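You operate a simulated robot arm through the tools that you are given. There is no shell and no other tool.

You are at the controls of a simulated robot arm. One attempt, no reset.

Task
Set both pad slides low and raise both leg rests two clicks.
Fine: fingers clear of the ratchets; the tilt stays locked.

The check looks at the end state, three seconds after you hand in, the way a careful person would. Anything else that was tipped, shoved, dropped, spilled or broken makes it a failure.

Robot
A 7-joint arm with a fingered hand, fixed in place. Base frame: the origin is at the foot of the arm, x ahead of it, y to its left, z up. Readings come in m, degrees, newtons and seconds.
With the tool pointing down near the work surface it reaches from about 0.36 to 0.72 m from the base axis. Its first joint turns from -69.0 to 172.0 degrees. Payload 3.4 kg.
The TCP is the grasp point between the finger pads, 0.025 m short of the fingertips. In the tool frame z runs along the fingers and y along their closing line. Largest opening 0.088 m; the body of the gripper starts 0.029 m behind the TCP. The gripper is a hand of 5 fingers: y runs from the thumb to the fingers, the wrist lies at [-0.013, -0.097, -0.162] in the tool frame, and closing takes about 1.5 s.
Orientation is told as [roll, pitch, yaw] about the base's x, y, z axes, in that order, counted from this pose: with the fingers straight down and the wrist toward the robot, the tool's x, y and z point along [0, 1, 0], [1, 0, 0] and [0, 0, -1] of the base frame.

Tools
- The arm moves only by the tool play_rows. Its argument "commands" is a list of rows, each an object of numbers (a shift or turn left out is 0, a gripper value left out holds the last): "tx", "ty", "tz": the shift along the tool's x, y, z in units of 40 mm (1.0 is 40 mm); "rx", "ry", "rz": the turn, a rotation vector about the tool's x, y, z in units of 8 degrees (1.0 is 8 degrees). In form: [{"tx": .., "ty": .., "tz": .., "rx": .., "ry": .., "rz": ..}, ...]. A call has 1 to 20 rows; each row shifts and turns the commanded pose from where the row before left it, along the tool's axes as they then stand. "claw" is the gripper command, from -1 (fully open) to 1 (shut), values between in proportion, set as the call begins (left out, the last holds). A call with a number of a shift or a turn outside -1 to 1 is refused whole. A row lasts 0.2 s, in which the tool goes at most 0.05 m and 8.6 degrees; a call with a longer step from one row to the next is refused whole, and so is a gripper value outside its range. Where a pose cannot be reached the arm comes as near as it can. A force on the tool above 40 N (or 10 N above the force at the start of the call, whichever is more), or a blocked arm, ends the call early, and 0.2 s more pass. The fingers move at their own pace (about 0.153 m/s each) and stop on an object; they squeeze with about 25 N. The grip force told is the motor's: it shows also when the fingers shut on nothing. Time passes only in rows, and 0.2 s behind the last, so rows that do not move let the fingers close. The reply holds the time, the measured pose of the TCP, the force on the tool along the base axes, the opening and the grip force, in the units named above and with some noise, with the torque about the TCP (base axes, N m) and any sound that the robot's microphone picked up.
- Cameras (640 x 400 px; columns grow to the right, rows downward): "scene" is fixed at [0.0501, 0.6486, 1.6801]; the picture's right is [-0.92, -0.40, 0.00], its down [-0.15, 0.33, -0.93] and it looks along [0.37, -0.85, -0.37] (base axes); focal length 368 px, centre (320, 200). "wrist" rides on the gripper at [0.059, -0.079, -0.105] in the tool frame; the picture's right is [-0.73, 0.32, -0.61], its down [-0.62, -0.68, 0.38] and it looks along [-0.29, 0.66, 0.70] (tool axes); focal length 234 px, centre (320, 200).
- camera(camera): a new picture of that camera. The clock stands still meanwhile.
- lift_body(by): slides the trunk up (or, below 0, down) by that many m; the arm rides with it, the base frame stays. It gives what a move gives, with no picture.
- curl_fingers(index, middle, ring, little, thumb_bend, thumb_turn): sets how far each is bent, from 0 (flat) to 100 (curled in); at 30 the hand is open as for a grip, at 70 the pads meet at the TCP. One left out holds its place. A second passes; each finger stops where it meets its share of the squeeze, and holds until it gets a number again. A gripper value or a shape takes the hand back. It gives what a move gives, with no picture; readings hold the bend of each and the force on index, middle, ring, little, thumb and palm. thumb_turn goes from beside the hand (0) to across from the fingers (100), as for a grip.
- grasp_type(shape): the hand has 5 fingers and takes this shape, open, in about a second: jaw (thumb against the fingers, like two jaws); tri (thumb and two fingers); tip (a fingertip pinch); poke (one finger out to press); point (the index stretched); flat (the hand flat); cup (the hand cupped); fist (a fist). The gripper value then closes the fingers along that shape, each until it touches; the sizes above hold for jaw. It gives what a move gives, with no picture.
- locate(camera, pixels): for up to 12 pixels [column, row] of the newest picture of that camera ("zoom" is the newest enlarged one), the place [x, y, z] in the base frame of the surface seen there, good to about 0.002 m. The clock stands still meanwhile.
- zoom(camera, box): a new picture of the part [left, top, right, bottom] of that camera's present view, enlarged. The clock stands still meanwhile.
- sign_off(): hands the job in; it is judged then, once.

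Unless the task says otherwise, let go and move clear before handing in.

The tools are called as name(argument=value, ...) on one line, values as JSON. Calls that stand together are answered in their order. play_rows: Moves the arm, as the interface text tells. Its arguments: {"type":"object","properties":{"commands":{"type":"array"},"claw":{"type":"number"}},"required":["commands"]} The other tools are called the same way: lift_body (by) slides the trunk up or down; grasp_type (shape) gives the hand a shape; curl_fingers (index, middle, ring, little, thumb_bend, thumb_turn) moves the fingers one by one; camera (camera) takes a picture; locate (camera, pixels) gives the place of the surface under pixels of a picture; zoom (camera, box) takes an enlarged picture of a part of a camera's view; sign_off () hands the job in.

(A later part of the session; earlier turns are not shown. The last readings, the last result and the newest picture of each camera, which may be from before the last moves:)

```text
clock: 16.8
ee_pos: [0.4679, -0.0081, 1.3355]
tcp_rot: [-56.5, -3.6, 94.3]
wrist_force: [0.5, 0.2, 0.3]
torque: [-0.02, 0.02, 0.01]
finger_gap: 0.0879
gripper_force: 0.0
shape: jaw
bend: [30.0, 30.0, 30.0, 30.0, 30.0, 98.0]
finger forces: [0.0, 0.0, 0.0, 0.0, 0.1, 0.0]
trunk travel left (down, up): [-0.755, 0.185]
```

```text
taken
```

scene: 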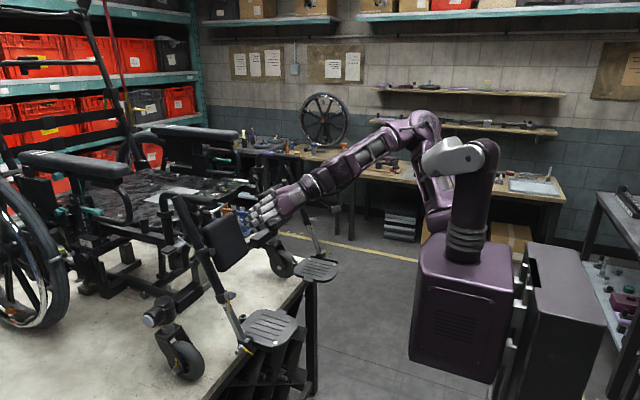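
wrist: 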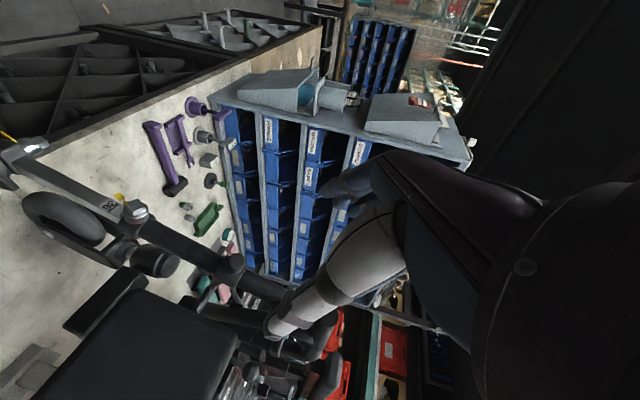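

The roll worked and the arm is comfortable. I'll align the tool axis with the knob axis (raise ~12°, yaw ~-6.7°), set the three-finger pinch, and look again.

grasp_type(shape="tri")

play_rows(commands=[{"ry": -0.75, "rx": 0.35, "rz": 0.2}, {"ry": -0.75, "rx": 0.35, "rz": 0.2}])

camera(camera="wrist")

zoom(camera="scene", box=[180, 160, 340, 260])

```text
clock: 17.7
ee_pos: [0.4695, -0.0101, 1.3348]
tcp_rot: [-56.5, -3.8, 94.0]
wrist_force: [-0.6, -0.6, 0.0]
torque: [0.03, -0.04, 0.0]
finger_gap: 0.0878
gripper_force: 0.0
shape: tri
bend: [30.0, 30.0, 99.0, 99.0, 30.0, 98.0]
finger forces: [0.1, 0.0, 0.0, 0.0, 0.1, 0.1]
trunk travel left (down, up): [-0.755, 0.185]
```

```text
clock: 18.3
ee_pos: [0.47, -0.0088, 1.3361]
tcp_rot: [-68.1, -4.0, 87.7]
wrist_force: [-0.4, -0.6, 0.4]
torque: [-0.04, -0.02, 0.0]
finger_gap: 0.0876
gripper_force: 0.2
shape: tri
bend: [30.0, 30.0, 99.0, 99.0, 30.0, 98.0]
finger forces: [0.0, 0.0, 0.0, 0.1, 0.0, 0.0]
trunk travel left (down, up): [-0.755, 0.185]
```

```text
taken
```

wrist: 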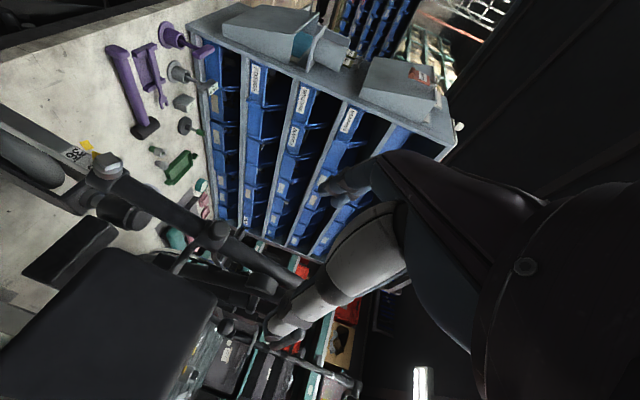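

```text
4.00 times, centred on (260, 210) of scene
```

zoom: 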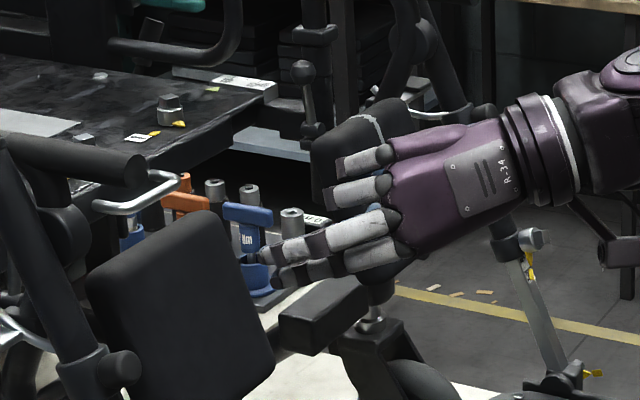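

Axes now match the knob (z_tool ≈ (0.93, 0, -0.37)), and the back of the hand faces the camera with index and middle out. I'll move to about 5 cm in front of the left knob.

play_rows(commands=[{"tx": 0.53, "ty": 0.48}, {"tx": 0.53, "ty": 0.47}, {"tz": 0.9}, {"tz": 0.9}, {"tz": 0.9}])

camera(camera="wrist")

zoom(camera="scene", box=[180, 180, 308, 260])

```text
clock: 19.5
ee_pos: [0.5576, 0.0318, 1.2571]
tcp_rot: [-68.1, -3.9, 87.6]
wrist_force: [0.5, 0.0, -0.4]
torque: [-0.02, 0.05, -0.02]
finger_gap: 0.0877
gripper_force: 0.0
shape: tri
bend: [30.0, 30.0, 99.0, 99.0, 30.0, 98.0]
finger forces: [0.0, 0.0, 0.0, 0.0, 0.0, 0.1]
trunk travel left (down, up): [-0.755, 0.185]
```

```text
taken
```

wrist: 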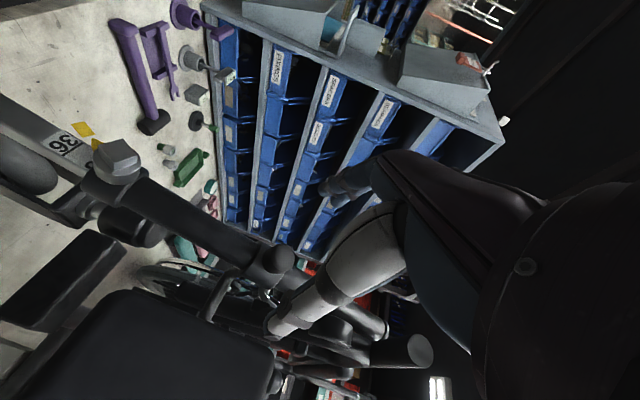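

```text
5.00 times, centred on (244, 220) of scene
```

zoom: 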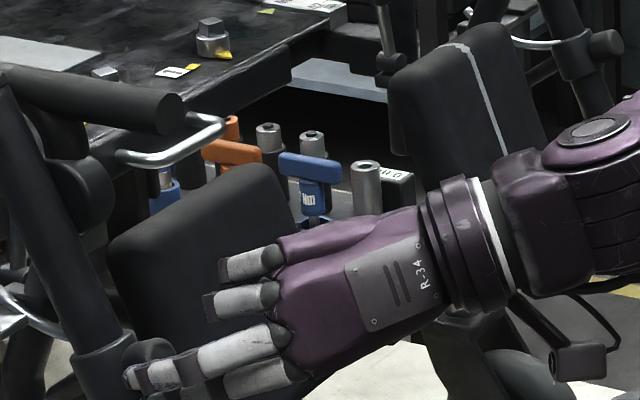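

The fingertips are about level with the knob (scene zoom (150,360)). I'll zoom the wrist view to check alignment and the collar.

zoom(camera="wrist", box=[180, 180, 380, 340])

locate(camera="wrist", pixels=[[272, 258], [282, 258], [262, 252], [240, 245], [215, 295], [285, 320], [345, 185], [330, 190], [330, 270], [300, 280]])

```text
2.50 times, centred on (280, 260) of wrist
```

zoom: 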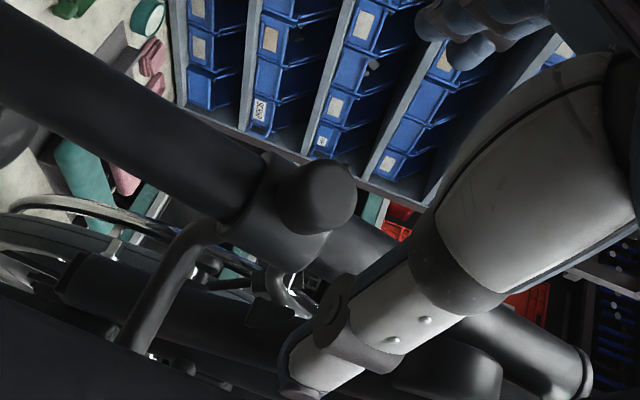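

```text
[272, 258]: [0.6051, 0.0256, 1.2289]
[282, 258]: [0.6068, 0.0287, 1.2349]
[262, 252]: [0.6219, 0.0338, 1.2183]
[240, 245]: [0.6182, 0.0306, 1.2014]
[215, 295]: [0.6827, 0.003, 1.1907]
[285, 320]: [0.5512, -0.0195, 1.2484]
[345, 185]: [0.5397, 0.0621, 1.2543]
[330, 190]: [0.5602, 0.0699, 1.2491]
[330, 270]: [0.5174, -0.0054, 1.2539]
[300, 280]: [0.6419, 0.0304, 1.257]
```

The knob front is at about (0.606, 0.029, 1.235), in line with the tool axis. I'll advance 44 mm with the fingers open, then close.

play_rows(commands=[{"tz": 0.4}, {"tz": 0.4}, {"tz": 0.3}])

play_rows(commands=[{}, {}, {}, {}, {}, {}, {}, {}], claw=1)

camera(camera="wrist")

zoom(camera="scene", box=[180, 200, 276, 260])

```text
clock: 20.3
ee_pos: [0.5967, 0.0307, 1.2409]
tcp_rot: [-68.0, -4.0, 87.8]
wrist_force: [0.7, 0.4, -0.1]
torque: [-0.02, 0.03, -0.01]
finger_gap: 0.088
gripper_force: 0.1
shape: tri
bend: [30.0, 30.0, 99.0, 99.0, 30.0, 98.0]
finger forces: [0.0, 0.0, 0.0, 0.0, 0.1, 0.0]
trunk travel left (down, up): [-0.755, 0.185]
```

```text
clock: 22.1
ee_pos: [0.5968, 0.0305, 1.2406]
tcp_rot: [-68.0, -4.0, 87.8]
wrist_force: [-0.6, -0.6, -2.9]
torque: [0.0, 0.05, 0.05]
finger_gap: 0.0138
gripper_force: 25.1
shape: tri
bend: [73.0, 61.0, 100.0, 100.0, 74.0, 100.0]
finger forces: [11.1, 11.1, 0.0, 0.0, 21.8, 0.0]
trunk travel left (down, up): [-0.755, 0.185]
```

```text
taken
```

wrist: 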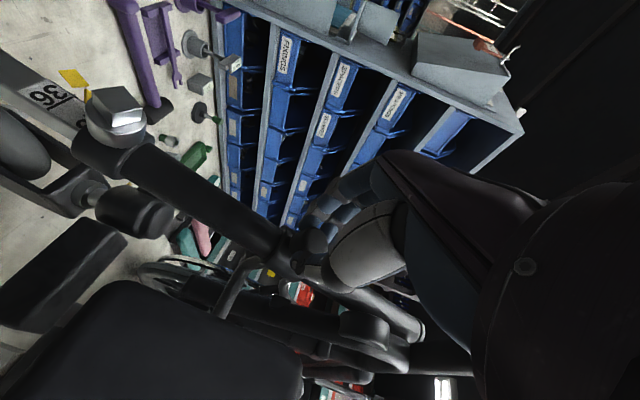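

```text
6.67 times, centred on (228, 230) of scene
```

zoom: 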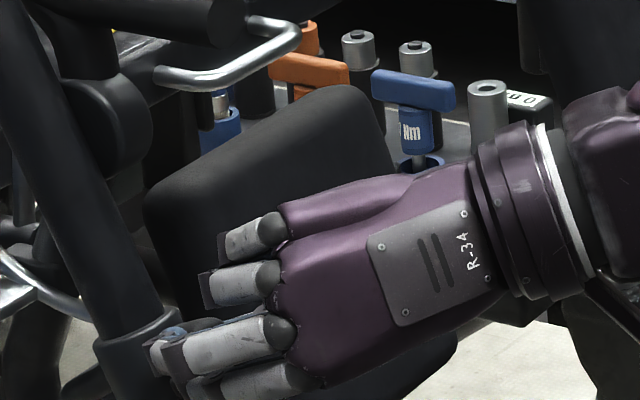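

Fingers report contact (index 73, middle 61): the middle finger is on the knob but the index may have closed past it. I'll zoom in on the grip.

zoom(camera="wrist", box=[270, 180, 400, 300])

locate(camera="wrist", pixels=[[310, 240], [315, 238], [300, 262], [285, 248]])

```text
3.33 times, centred on (335, 240) of wrist
```

zoom: 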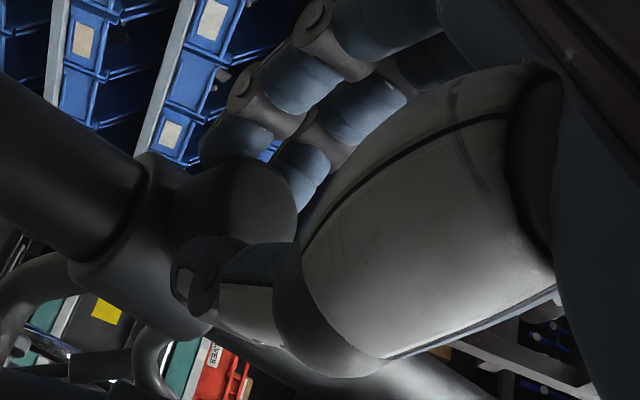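

```text
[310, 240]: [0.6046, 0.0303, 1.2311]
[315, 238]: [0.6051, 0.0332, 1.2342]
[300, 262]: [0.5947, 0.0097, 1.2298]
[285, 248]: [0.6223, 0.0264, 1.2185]
```

The knob is held between thumb and two fingers. I'll gently pull it outward in small steps and read the force to learn whether it is a pull pin.

play_rows(commands=[{"tz": -0.08}, {"tz": -0.08}, {}])

zoom(camera="wrist", box=[270, 180, 400, 300])

```text
clock: 22.9
ee_pos: [0.596, 0.0292, 1.2423]
tcp_rot: [-67.9, -3.9, 87.6]
wrist_force: [11.9, -0.2, -5.0]
torque: [0.03, -0.01, 0.04]
finger_gap: 0.0134
gripper_force: 25.3
shape: tri
bend: [73.0, 61.0, 100.0, 100.0, 74.0, 100.0]
finger forces: [10.2, 11.0, 0.1, 0.0, 20.4, 0.1]
trunk travel left (down, up): [-0.755, 0.185]
```

```text
3.33 times, centred on (335, 240) of wrist
```

zoom: 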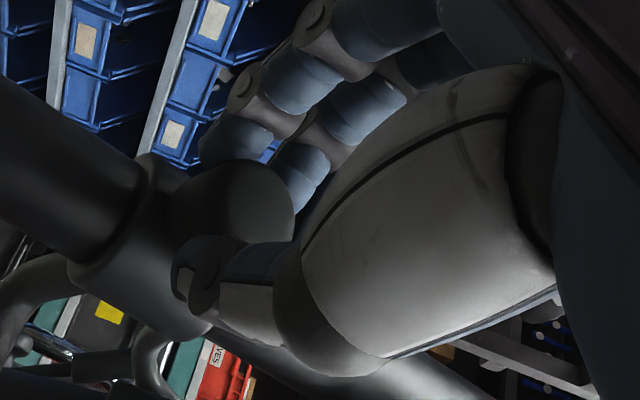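

Pulling gives ~12 N with about 1 mm of motion. I'll pull a little more to see whether it yields.

play_rows(commands=[{"tz": -0.08}, {"tz": -0.08}, {}])

zoom(camera="wrist", box=[270, 180, 400, 300])

```text
clock: 23.7
ee_pos: [0.5906, 0.0313, 1.2439]
tcp_rot: [-67.8, -4.0, 87.6]
wrist_force: [17.5, -1.7, -2.0]
torque: [0.05, -0.04, -0.04]
finger_gap: 0.0129
gripper_force: 25.5
shape: tri
bend: [73.0, 61.0, 100.0, 100.0, 74.0, 100.0]
finger forces: [9.3, 11.1, 0.1, 0.1, 19.3, 0.2]
trunk travel left (down, up): [-0.755, 0.185]
```

```text
3.33 times, centred on (335, 240) of wrist
```

zoom: 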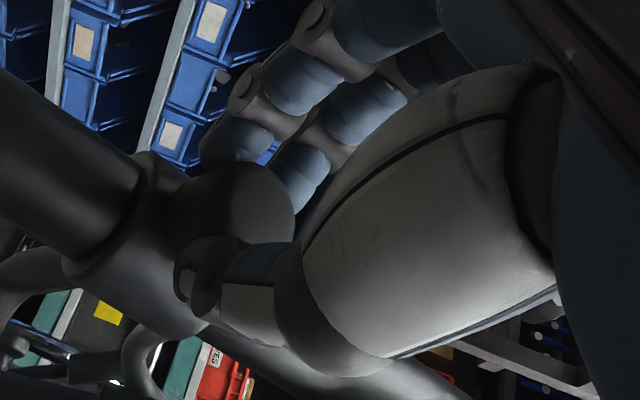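

The tool moved out ~5 mm at 17 N while the knob stayed fixed in the fingers, so it may be a spring pull-pin. I'll check where knob and collar are now.

camera(camera="wrist")

locate(camera="wrist", pixels=[[310, 240], [315, 238], [300, 262], [285, 248], [260, 215], [90, 110], [130, 215]])

zoom(camera="scene", box=[190, 220, 238, 260])

```text
taken
```

wrist: 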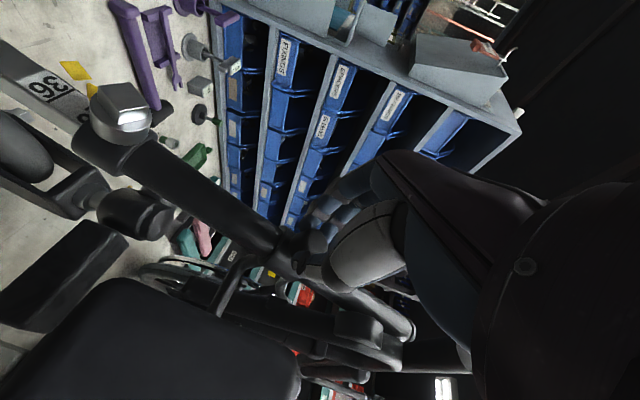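

```text
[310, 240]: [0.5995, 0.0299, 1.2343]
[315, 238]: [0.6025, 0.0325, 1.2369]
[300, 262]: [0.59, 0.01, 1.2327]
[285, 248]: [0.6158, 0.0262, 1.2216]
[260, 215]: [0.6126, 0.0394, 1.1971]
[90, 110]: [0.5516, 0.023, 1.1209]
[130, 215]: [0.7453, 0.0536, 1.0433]
```

```text
10.00 times, centred on (214, 240) of scene
```

zoom: 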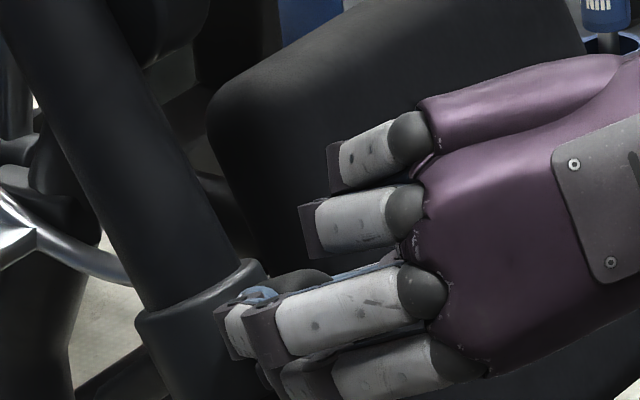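

I need to tell whether the pin or the whole leg is moving, so I'll compare the foot plate position with its earlier pixels.

camera(camera="scene")

zoom(camera="scene", box=[210, 315, 290, 365])

locate(camera="scene", pixels=[[270, 328], [240, 349], [234, 295], [180, 205]])

```text
taken
```

scene: 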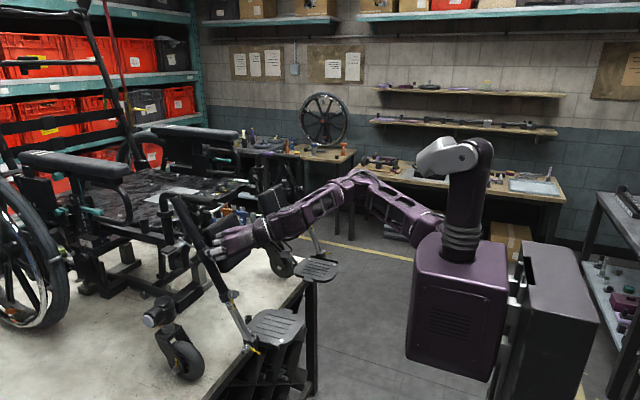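

```text
8.00 times, centred on (250, 340) of scene
```

zoom: 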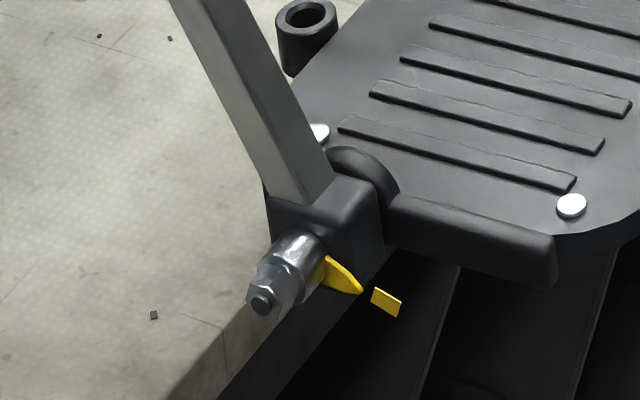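

```text
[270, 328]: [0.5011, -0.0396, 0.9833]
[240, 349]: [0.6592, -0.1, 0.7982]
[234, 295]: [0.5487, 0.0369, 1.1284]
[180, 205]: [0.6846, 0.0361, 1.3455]
```

The foot plate shifted ~6 px, so the pull swung the whole leg a few degrees rather than pulling a pin; no click was heard. I'll return it and then try easing the collar down along the tube.

play_rows(commands=[{"tz": 0.1}, {"tz": 0.1}, {"tz": 0.1}, {}])

play_rows(commands=[{"tx": 0.08}, {"tx": 0.08}, {"tx": 0.08}, {}])

camera(camera="wrist")

zoom(camera="scene", box=[210, 315, 290, 365])

```text
clock: 24.7
ee_pos: [0.5968, 0.0317, 1.2405]
tcp_rot: [-67.9, -4.0, 87.8]
wrist_force: [-0.7, -2.2, -7.0]
torque: [-0.03, 0.1, 0.0]
finger_gap: 0.0132
gripper_force: 24.6
shape: tri
bend: [73.0, 61.0, 100.0, 100.0, 74.0, 100.0]
finger forces: [11.6, 10.4, 0.0, 0.0, 23.8, 0.0]
trunk travel left (down, up): [-0.755, 0.185]
```

```text
clock: 25.7
ee_pos: [0.5924, 0.0309, 1.2316]
tcp_rot: [-68.0, -4.0, 87.7]
wrist_force: [0.8, -2.2, -2.5]
torque: [-0.01, 0.03, -0.01]
finger_gap: 0.0134
gripper_force: 25.4
shape: tri
bend: [73.0, 61.0, 100.0, 100.0, 74.0, 100.0]
finger forces: [11.3, 11.6, 0.0, 0.0, 23.9, 0.1]
trunk travel left (down, up): [-0.755, 0.185]
```

```text
taken
```

wrist: 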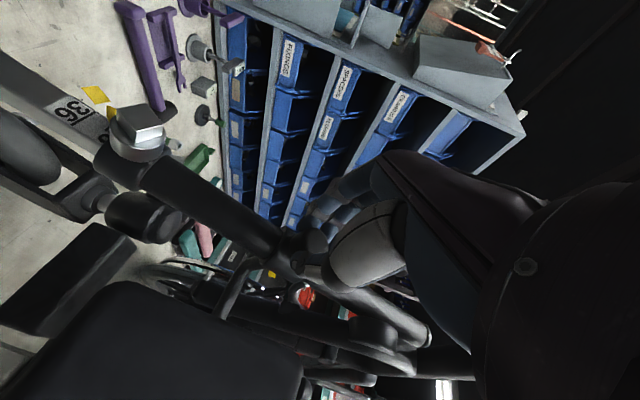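

```text
8.00 times, centred on (250, 340) of scene
```

zoom: 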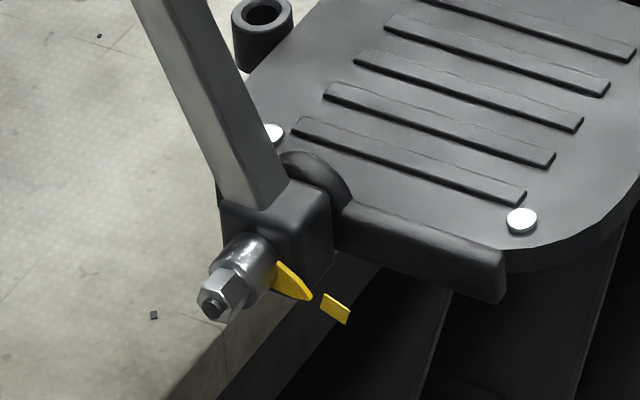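

The leg returned to rest, and the collar slid ~10 mm down the tube with very little force (nut now nearer, at (135,130)). I'll keep sliding it down in small steps.

play_rows(commands=[{"tx": 0.15}, {"tx": 0.15}, {"tx": 0.15}, {}])

camera(camera="wrist")

```text
clock: 26.7
ee_pos: [0.5857, 0.0313, 1.2167]
tcp_rot: [-68.0, -4.0, 87.7]
wrist_force: [2.4, -2.8, 0.0]
torque: [-0.01, -0.06, -0.05]
finger_gap: 0.0133
gripper_force: 24.9
shape: tri
bend: [73.0, 61.0, 100.0, 100.0, 74.0, 100.0]
finger forces: [10.2, 12.3, 0.1, 0.0, 23.7, 0.1]
trunk travel left (down, up): [-0.755, 0.185]
```

```text
taken
```

wrist: 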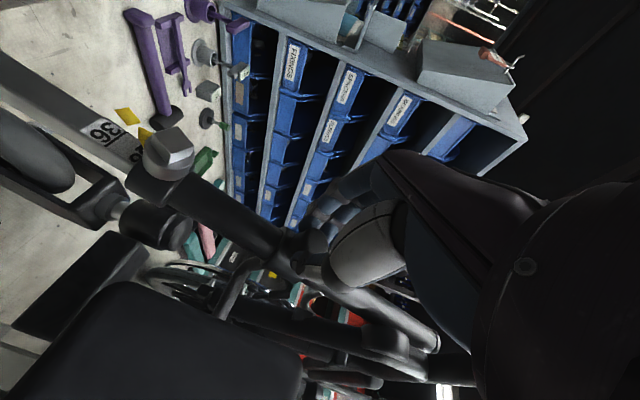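

The collar and pad follow the hand with small forces. I'll continue down.

play_rows(commands=[{"tx": 0.15}, {"tx": 0.15}, {"tx": 0.15}, {}])

camera(camera="wrist")

zoom(camera="scene", box=[180, 200, 276, 320])

```text
clock: 27.7
ee_pos: [0.5785, 0.0323, 1.1982]
tcp_rot: [-67.9, -4.0, 87.7]
wrist_force: [-1.3, -5.8, -5.7]
torque: [-0.08, 0.1, -0.13]
finger_gap: 0.0131
gripper_force: 25.1
shape: tri
bend: [73.0, 62.0, 100.0, 100.0, 74.0, 100.0]
finger forces: [11.2, 10.1, 0.0, 0.0, 26.3, 0.0]
trunk travel left (down, up): [-0.755, 0.185]
```

```text
taken
```

wrist: 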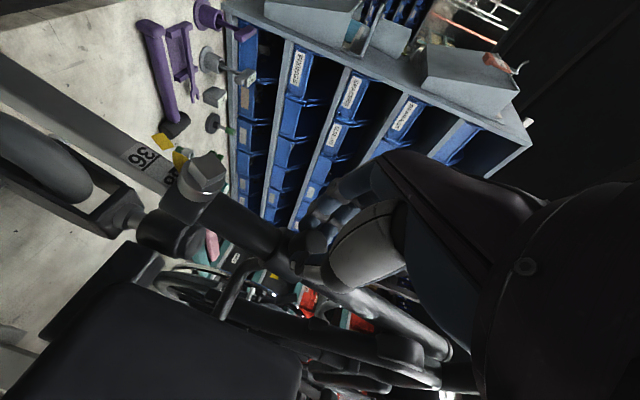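

```text
3.33 times, centred on (228, 260) of scene
```

zoom: 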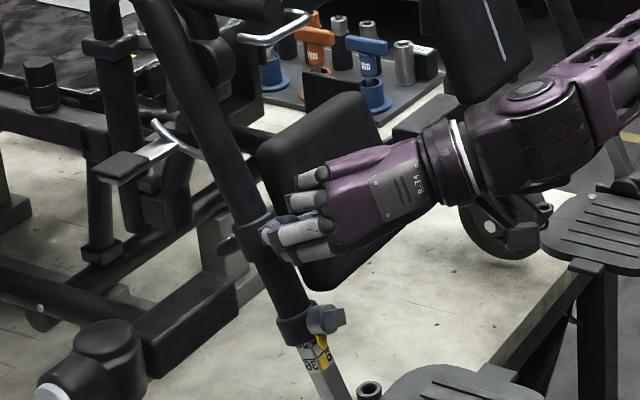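

The pad slide has moved ~46 mm down, with the ratchet arc staying on the tube. I'll continue in small steps until resistance builds.

play_rows(commands=[{"tx": 0.1}, {"tx": 0.1}, {"tx": 0.1}, {}])

zoom(camera="wrist", box=[160, 130, 380, 290])

```text
clock: 28.7
ee_pos: [0.5753, 0.0331, 1.1896]
tcp_rot: [-68.3, -4.0, 87.6]
wrist_force: [11.2, -6.3, 14.5]
torque: [0.09, -0.3, -0.17]
finger_gap: 0.0126
gripper_force: 25.1
shape: tri
bend: [73.0, 60.0, 100.0, 100.0, 74.0, 100.0]
finger forces: [6.1, 18.3, 0.0, 0.0, 21.1, 0.0]
trunk travel left (down, up): [-0.755, 0.185]
```

```text
2.50 times, centred on (270, 210) of wrist
```

zoom: 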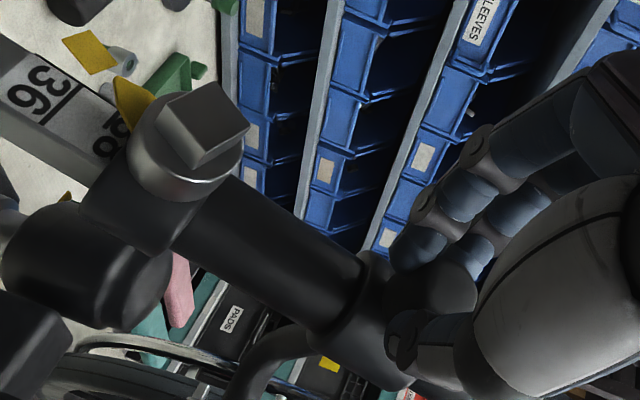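

Resistance rose to ~18 N after ~55 mm, which suggests the end stop. I'll press a little more to confirm it isn't just stiction.

play_rows(commands=[{"tx": 0.06}, {"tx": 0.06}, {}])

zoom(camera="wrist", box=[160, 130, 380, 290])

```text
clock: 29.5
ee_pos: [0.5705, 0.0377, 1.1813]
tcp_rot: [-67.7, -3.9, 88.1]
wrist_force: [-1.0, 5.1, -4.1]
torque: [0.02, 0.07, 0.06]
finger_gap: 0.0104
gripper_force: 25.2
shape: tri
bend: [74.0, 73.0, 100.0, 100.0, 81.0, 100.0]
finger forces: [0.0, 0.0, 0.0, 0.0, 0.0, 0.0]
trunk travel left (down, up): [-0.755, 0.185]
```

```text
2.50 times, centred on (270, 210) of wrist
```

zoom: 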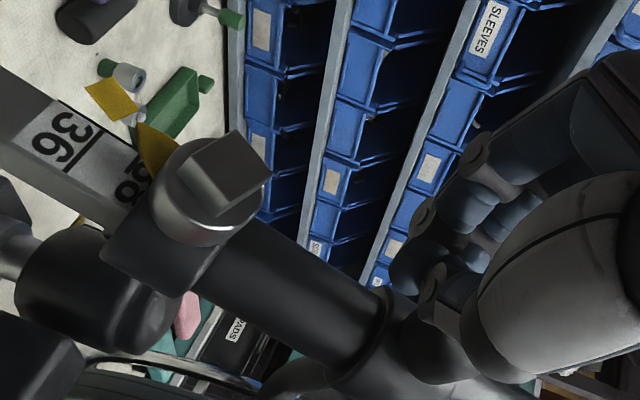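

The fingers slipped off the knob at the stop. I'll open, back away and check where the slide rests.

play_rows(commands=[{}, {}, {}, {}], claw=-1)

play_rows(commands=[{"tz": -0.5}, {"tz": -0.5}, {"tz": -0.5}, {"tz": -0.5}])

camera(camera="wrist")

camera(camera="scene")

zoom(camera="scene", box=[170, 200, 266, 320])

```text
clock: 30.5
ee_pos: [0.5731, 0.035, 1.1853]
tcp_rot: [-68.0, -4.0, 87.8]
wrist_force: [-1.0, 0.1, -1.0]
torque: [-0.03, -0.02, -0.01]
finger_gap: 0.0876
gripper_force: 0.0
shape: tri
bend: [30.0, 30.0, 99.0, 99.0, 30.0, 98.0]
finger forces: [0.1, 0.0, 0.0, 0.0, 0.0, 0.0]
trunk travel left (down, up): [-0.755, 0.185]
```

```text
clock: 31.5
ee_pos: [0.497, 0.038, 1.214]
tcp_rot: [-68.0, -4.0, 87.7]
wrist_force: [-0.2, 0.8, 0.3]
torque: [0.01, 0.02, 0.0]
finger_gap: 0.0875
gripper_force: 0.0
shape: tri
bend: [30.0, 30.0, 99.0, 99.0, 30.0, 98.0]
finger forces: [0.0, 0.0, 0.0, 0.0, 0.1, 0.0]
trunk travel left (down, up): [-0.755, 0.185]
```

```text
taken
```

wrist: 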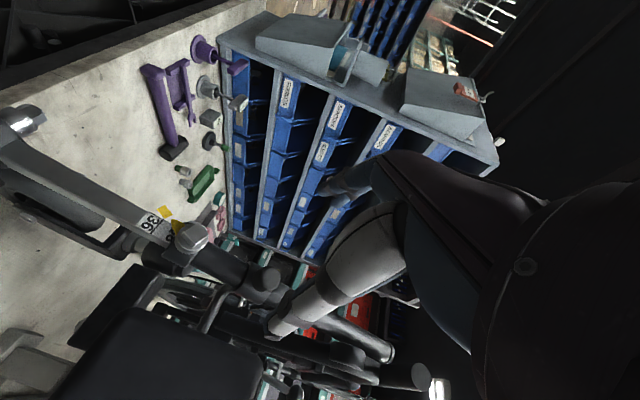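

```text
taken
```

scene: 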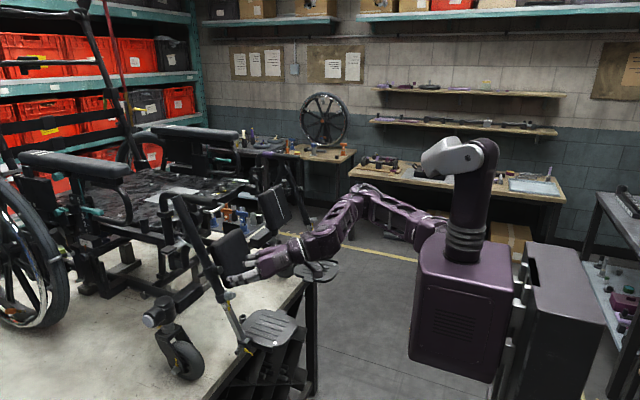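

```text
3.33 times, centred on (218, 260) of scene
```

zoom: 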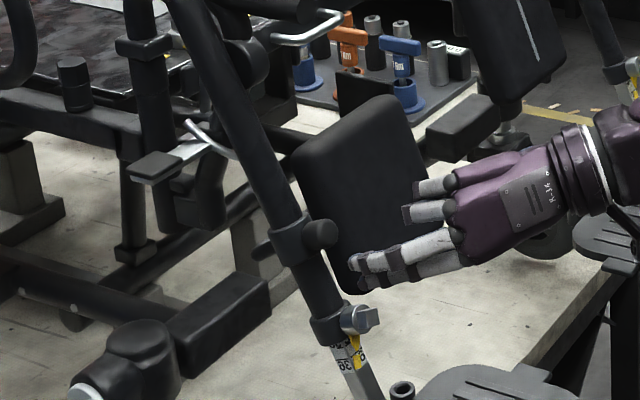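

The slide stays down. I'll locate the knob's new position and zoom to see the gap to the clamp below.

locate(camera="wrist", pixels=[[267, 281], [258, 275], [192, 236], [230, 265]])

zoom(camera="wrist", box=[140, 190, 300, 310])

zoom(camera="scene", box=[195, 250, 259, 310])

locate(camera="scene", pixels=[[218, 271], [209, 272], [206, 268], [213, 277], [217, 296]])

```text
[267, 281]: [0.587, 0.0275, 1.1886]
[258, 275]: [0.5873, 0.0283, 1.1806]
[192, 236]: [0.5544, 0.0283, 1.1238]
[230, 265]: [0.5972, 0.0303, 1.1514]
```

```text
3.33 times, centred on (220, 250) of wrist
```

zoom: 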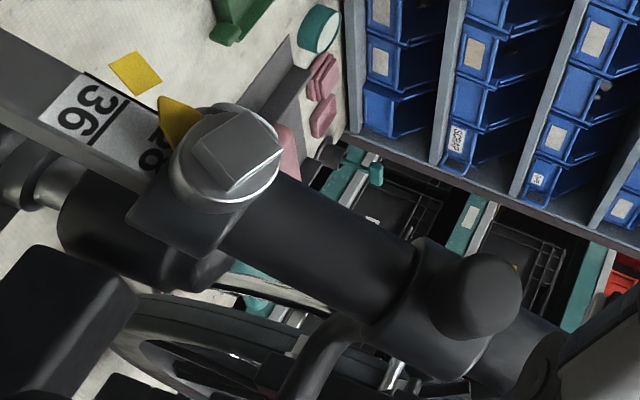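

```text
6.67 times, centred on (227, 280) of scene
```

zoom: 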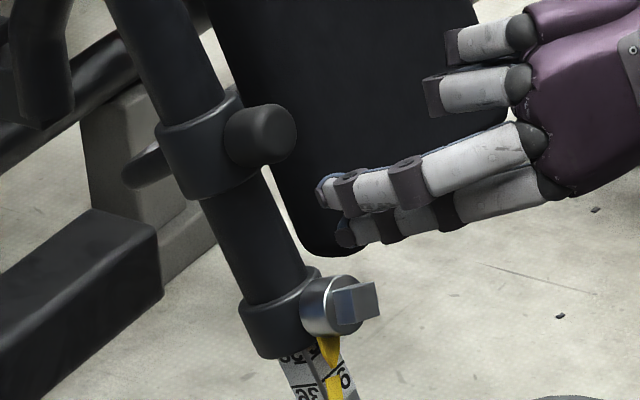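

```text
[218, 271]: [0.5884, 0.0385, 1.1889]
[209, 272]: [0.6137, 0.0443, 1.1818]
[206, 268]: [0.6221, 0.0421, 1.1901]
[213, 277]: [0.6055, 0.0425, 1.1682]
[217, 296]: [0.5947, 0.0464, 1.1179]
```

The slide moved 55 mm and holds. To be sure it is at its end stop, I'll close the fingers above the knob and press gently down along the tube.

play_rows(commands=[{"tx": -0.7}, {"tx": -0.7, "ty": -0.1}, {}, {}, {}, {}, {"tz": 0.7}, {"tz": 0.7}, {"tz": 0.6}], claw=1)

camera(camera="wrist")

zoom(camera="scene", box=[185, 230, 265, 290])

```text
clock: 33.5
ee_pos: [0.5941, 0.0281, 1.2347]
tcp_rot: [-68.0, -4.0, 87.8]
wrist_force: [0.9, -0.2, 0.0]
torque: [0.0, -0.02, -0.01]
finger_gap: 0.0
gripper_force: 24.6
shape: tri
bend: [70.0, 70.0, 100.0, 100.0, 36.0, 100.0]
finger forces: [0.0, 0.0, 0.0, 0.1, 0.0, 0.1]
trunk travel left (down, up): [-0.755, 0.185]
```

```text
taken
```

wrist: 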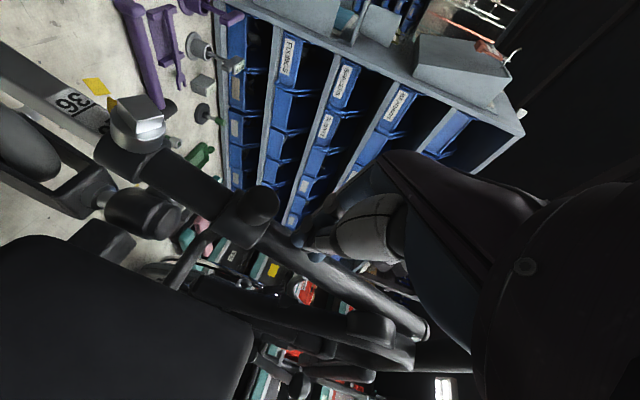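

```text
6.67 times, centred on (225, 260) of scene
```

zoom: 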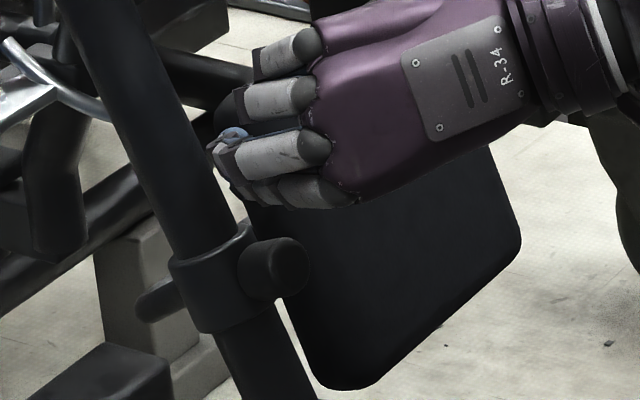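

The closed fingers are right above the knob. Now I'll press down along the tube in 4 mm steps.

play_rows(commands=[{"tx": 0.1}, {"tx": 0.1}, {"tx": 0.1}, {"tx": 0.1}, {}])

zoom(camera="scene", box=[185, 230, 265, 290])

```text
clock: 34.7
ee_pos: [0.5864, 0.0281, 1.2193]
tcp_rot: [-67.9, -4.0, 87.7]
wrist_force: [0.4, -0.4, -0.3]
torque: [-0.01, 0.01, 0.01]
finger_gap: 0.0
gripper_force: 25.2
shape: tri
bend: [70.0, 70.0, 100.0, 100.0, 36.0, 100.0]
finger forces: [0.0, 0.0, 0.0, 0.1, 0.0, 0.0]
trunk travel left (down, up): [-0.755, 0.185]
```

```text
6.67 times, centred on (225, 260) of scene
```

zoom: 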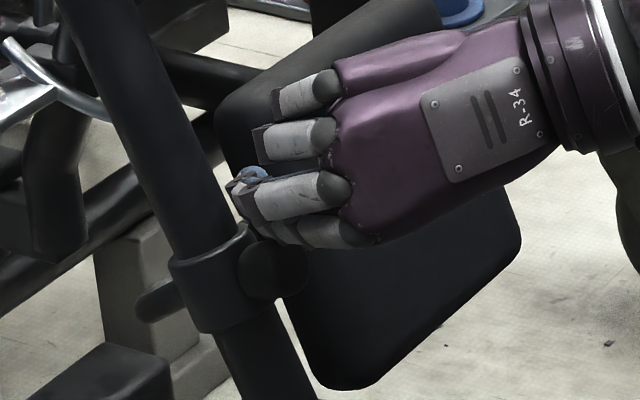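

play_rows(commands=[{"tx": 0.1}, {"tx": 0.1}, {"tx": 0.1}, {}])

zoom(camera="scene", box=[185, 230, 265, 290])

```text
clock: 35.8
ee_pos: [0.582, 0.0266, 1.2165]
tcp_rot: [-69.1, -4.4, 87.4]
wrist_force: [2.5, -3.3, 9.5]
torque: [-0.02, -0.17, -0.02]
finger_gap: 0.0
gripper_force: 25.2
shape: tri
bend: [70.0, 70.0, 100.0, 100.0, 35.0, 100.0]
finger forces: [0.0, 0.0, 0.0, 0.0, 0.1, 0.0]
trunk travel left (down, up): [-0.755, 0.185]
stopped in row 4: the force on the tool passed its limit at 41 N (the readings are from after the stop); the commanded pose is now the measured one
```

```text
6.67 times, centred on (225, 260) of scene
```

zoom: 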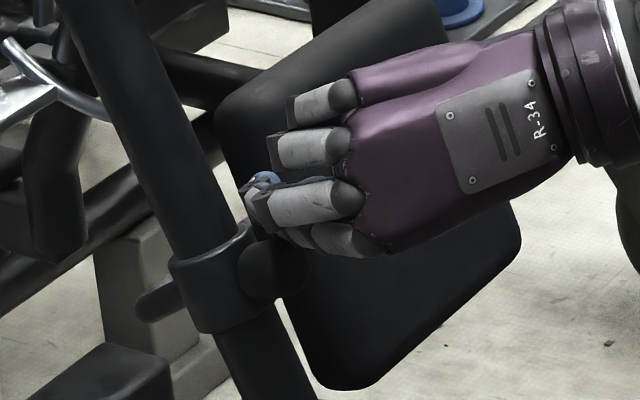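

The collar held against 41 N, so the left pad slide is fully low. I'll lift off, back away and move over to the right leg's knob.

play_rows(commands=[{"tx": -0.5}, {"tz": -0.9}, {"tz": -0.9}, {"tz": -0.9}, {"tz": -0.5}])

play_rows(commands=[{"ty": -1}, {"ty": -1}, {"ty": -1}, {"ty": -1}, {"ty": -1}, {"ty": -1}, {"ty": -1}, {"ty": -1}, {"ty": -1}, {"ty": -1}, {"ty": -1}, {"ty": -1}], claw=-1)

camera(camera="wrist")

camera(camera="scene")

```text
clock: 37.0
ee_pos: [0.4717, 0.0263, 1.2777]
tcp_rot: [-68.8, -4.2, 87.5]
wrist_force: [-0.2, -0.5, -0.8]
torque: [-0.01, -0.01, -0.01]
finger_gap: 0.0
gripper_force: 25.0
shape: tri
bend: [70.0, 70.0, 100.0, 100.0, 35.0, 100.0]
finger forces: [0.1, 0.1, 0.1, 0.0, 0.0, 0.1]
trunk travel left (down, up): [-0.755, 0.185]
```

```text
clock: 39.5
ee_pos: [0.5763, -0.3118, 1.2048]
tcp_rot: [-68.9, -4.4, 87.7]
wrist_force: [0.0, 0.4, 0.3]
torque: [-0.01, 0.0, -0.01]
finger_gap: 0.0877
gripper_force: 0.1
shape: tri
bend: [30.0, 30.0, 99.0, 99.0, 30.0, 98.0]
finger forces: [0.0, 0.1, 0.0, 0.1, 0.0, 0.0]
out of reach, approached as far as the arm can: row 5, 6, 7, 8, 9, 10, 11, 12
trunk travel left (down, up): [-0.755, 0.185]
```

```text
taken
```

wrist: 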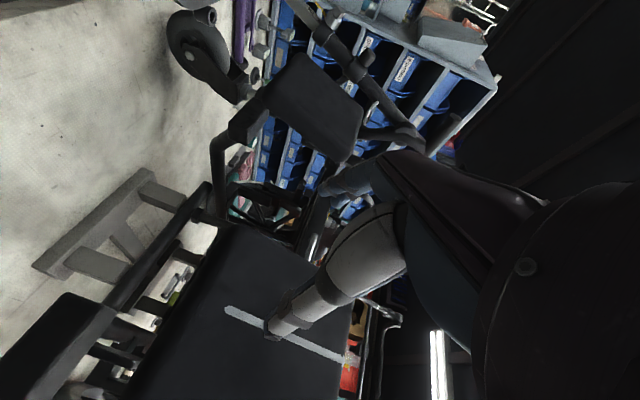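

```text
taken
```

scene: 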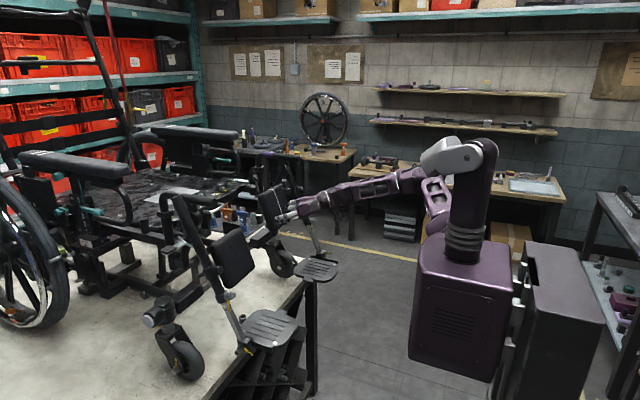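

The hand drifted toward the right pad when out of reach in this roll; no contact is felt. I'll back away along the tool axis first, then roll back by 90° so the wrist sits behind the hand.

play_rows(commands=[{"tz": -1}, {"tz": -1}, {"tz": -1}])

play_rows(commands=[{"rz": 1}, {"rz": 1}, {"rz": 1}, {"rz": 1}, {"rz": 1}, {"rz": 1}])

camera(camera="scene")

```text
clock: 40.4
ee_pos: [0.5685, -0.2906, 1.2045]
tcp_rot: [-68.8, -4.3, 87.6]
wrist_force: [0.8, -0.5, 0.5]
torque: [0.02, -0.01, 0.04]
finger_gap: 0.0875
gripper_force: 0.1
shape: tri
bend: [30.0, 30.0, 99.0, 99.0, 30.0, 98.0]
finger forces: [0.1, 0.0, 0.0, 0.0, 0.1, 0.0]
out of reach, approached as far as the arm can: row 1, 2, 3
trunk travel left (down, up): [-0.755, 0.185]
```

```text
clock: 41.8
ee_pos: [0.5702, -0.2889, 1.205]
tcp_rot: [-57.3, -47.7, 63.9]
wrist_force: [-0.5, -0.2, -0.1]
torque: [0.0, 0.01, -0.05]
finger_gap: 0.0877
gripper_force: 0.1
shape: tri
bend: [30.0, 30.0, 99.0, 99.0, 30.0, 98.0]
finger forces: [0.0, 0.0, 0.1, 0.1, 0.0, 0.0]
trunk travel left (down, up): [-0.755, 0.185]
```

```text
taken
```

scene: 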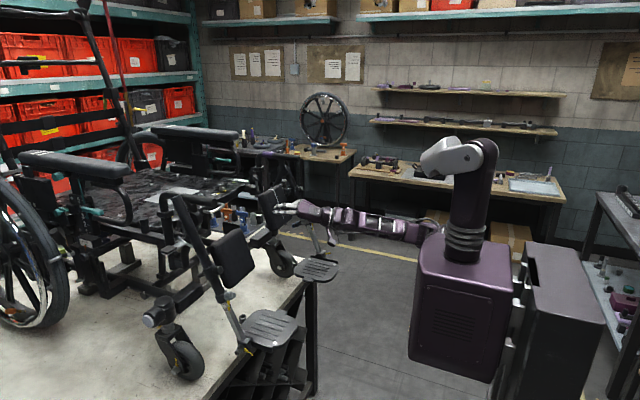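

The roll is going fine. I'll finish it and then try backing away again.

play_rows(commands=[{"rz": 1}, {"rz": 1}, {"rz": 1}, {"rz": 1}, {"rz": 1}, {"tz": -1}, {"tz": -1}])

camera(camera="wrist")

camera(camera="scene")

```text
clock: 43.4
ee_pos: [0.4948, -0.2868, 1.2363]
tcp_rot: [6.5, -68.6, -7.8]
wrist_force: [-0.2, -0.2, -0.9]
torque: [-0.04, 0.03, 0.01]
finger_gap: 0.0877
gripper_force: 0.0
shape: tri
bend: [30.0, 30.0, 99.0, 99.0, 30.0, 98.0]
finger forces: [0.0, 0.0, 0.0, 0.1, 0.0, 0.1]
trunk travel left (down, up): [-0.755, 0.185]
```

```text
taken
```

wrist: 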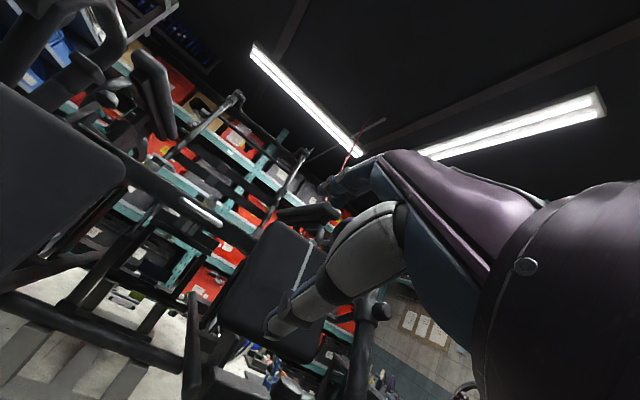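

```text
taken
```

scene: 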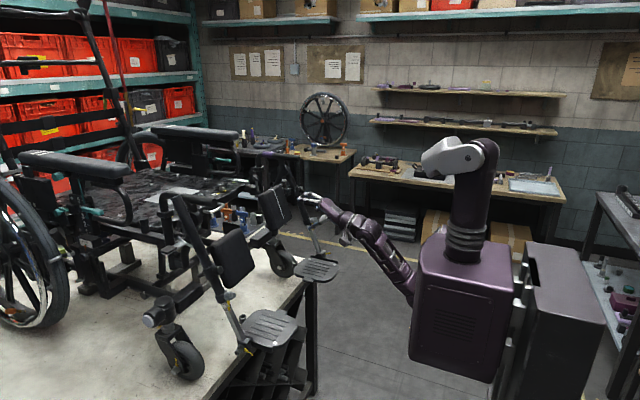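

The hand is now palm-up with the elbow low, at y≈-0.29. I'll find the right knob precisely in the scene view.

zoom(camera="scene", box=[270, 160, 334, 210])

locate(camera="scene", pixels=[[304, 188], [301, 188], [306, 187], [296, 190], [315, 221], [290, 172]])

```text
8.00 times, centred on (302, 185) of scene
```

zoom: 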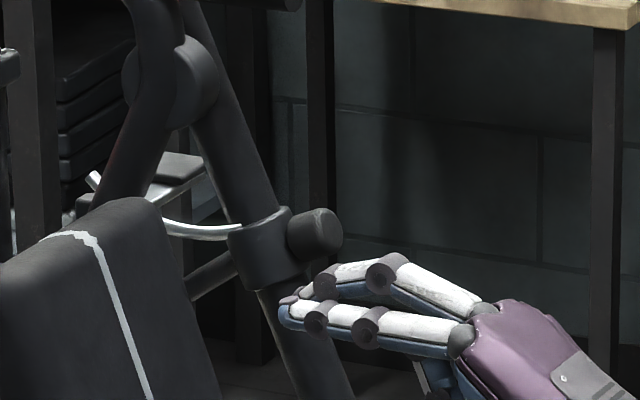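

```text
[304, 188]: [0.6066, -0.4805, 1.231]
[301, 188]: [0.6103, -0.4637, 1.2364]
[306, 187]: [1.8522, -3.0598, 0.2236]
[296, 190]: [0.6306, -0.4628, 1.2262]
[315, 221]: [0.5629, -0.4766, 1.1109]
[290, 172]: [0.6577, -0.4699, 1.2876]
```

The right knob's front is at about (0.607, -0.471, 1.237). With this roll the fingers sit above the knob and the thumb below, so I can grip and push down; I'll move to 5 cm in front of it.

play_rows(commands=[{"ty": 0.63}, {"ty": 0.63}, {"tx": -0.9}, {"tx": -0.9}, {"tx": -0.9}, {"tx": -0.9}, {"tx": -0.9}])

camera(camera="wrist")

camera(camera="scene")

```text
clock: 45.0
ee_pos: [0.5072, -0.4707, 1.2731]
tcp_rot: [6.7, -68.7, -7.8]
wrist_force: [-0.3, 0.3, 0.0]
torque: [0.01, -0.01, 0.04]
finger_gap: 0.0878
gripper_force: 0.0
shape: tri
bend: [30.0, 30.0, 99.0, 99.0, 30.0, 98.0]
finger forces: [0.0, 0.1, 0.0, 0.1, 0.0, 0.0]
trunk travel left (down, up): [-0.755, 0.185]
```

```text
taken
```

wrist: 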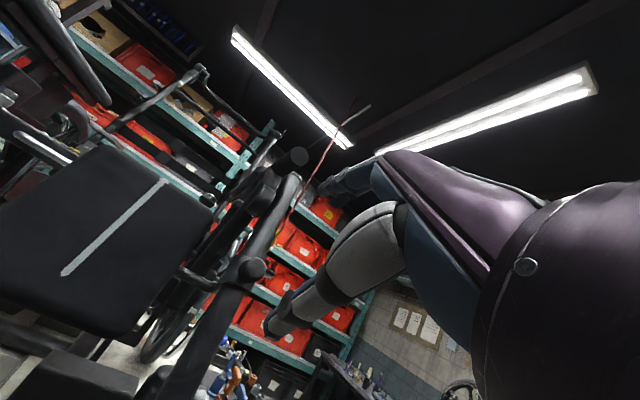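

```text
taken
```

scene: 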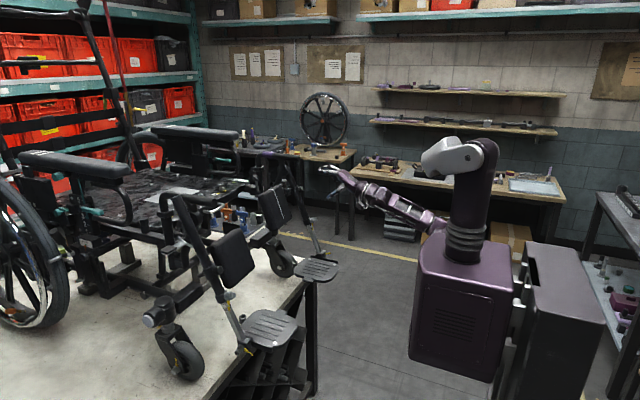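

Reached; the right knob is at wrist (251,269). I'll locate it accurately before advancing.

zoom(camera="wrist", box=[190, 200, 350, 320])

locate(camera="wrist", pixels=[[251, 269], [245, 269], [257, 269], [251, 275], [251, 263]])

```text
3.33 times, centred on (270, 260) of wrist
```

zoom: 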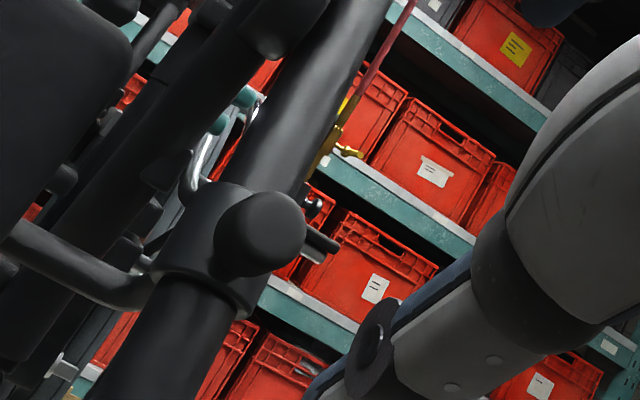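

```text
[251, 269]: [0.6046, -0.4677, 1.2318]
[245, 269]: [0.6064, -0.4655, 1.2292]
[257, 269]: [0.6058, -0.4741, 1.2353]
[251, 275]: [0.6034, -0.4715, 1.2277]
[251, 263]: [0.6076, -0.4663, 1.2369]
```

The knob centre is ≈(0.605, -0.471, 1.234), straight ahead along the tool axis. I'll advance 96 mm and close.

play_rows(commands=[{"tz": 0.8}, {"tz": 0.6}, {"tz": 0.5}, {"tz": 0.5}])

play_rows(commands=[{}, {}, {}, {}, {}, {}, {}, {}], claw=1)

zoom(camera="wrist", box=[230, 160, 390, 300])

zoom(camera="scene", box=[270, 150, 350, 210])

```text
clock: 46.0
ee_pos: [0.5991, -0.4715, 1.2385]
tcp_rot: [6.3, -68.5, -7.6]
wrist_force: [0.5, -0.5, -0.9]
torque: [0.01, -0.01, -0.03]
finger_gap: 0.0878
gripper_force: 0.1
shape: tri
bend: [30.0, 30.0, 99.0, 99.0, 30.0, 98.0]
finger forces: [0.1, 0.1, 0.0, 0.1, 0.0, 0.0]
trunk travel left (down, up): [-0.755, 0.185]
```

```text
clock: 47.8
ee_pos: [0.599, -0.4709, 1.2396]
tcp_rot: [6.3, -68.6, -7.6]
wrist_force: [-0.4, 2.0, 0.5]
torque: [0.03, 0.01, 0.05]
finger_gap: 0.0136
gripper_force: 25.1
shape: tri
bend: [73.0, 62.0, 100.0, 100.0, 75.0, 100.0]
finger forces: [10.8, 11.1, 0.0, 0.1, 22.4, 0.1]
trunk travel left (down, up): [-0.755, 0.185]
```

```text
2.86 times, centred on (310, 230) of wrist
```

zoom: 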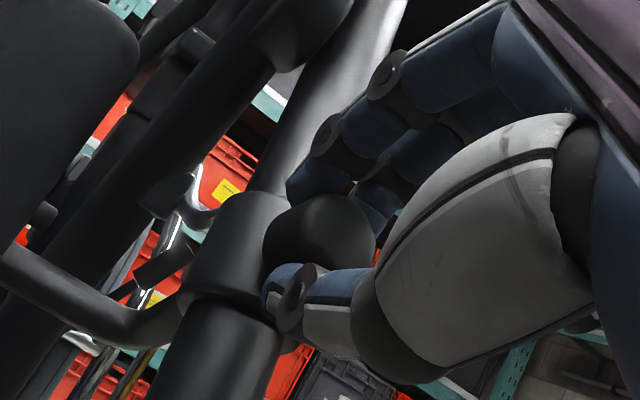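

```text
6.67 times, centred on (310, 180) of scene
```

zoom: 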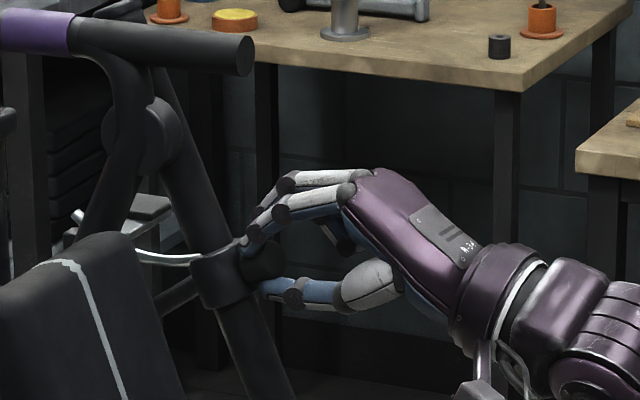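

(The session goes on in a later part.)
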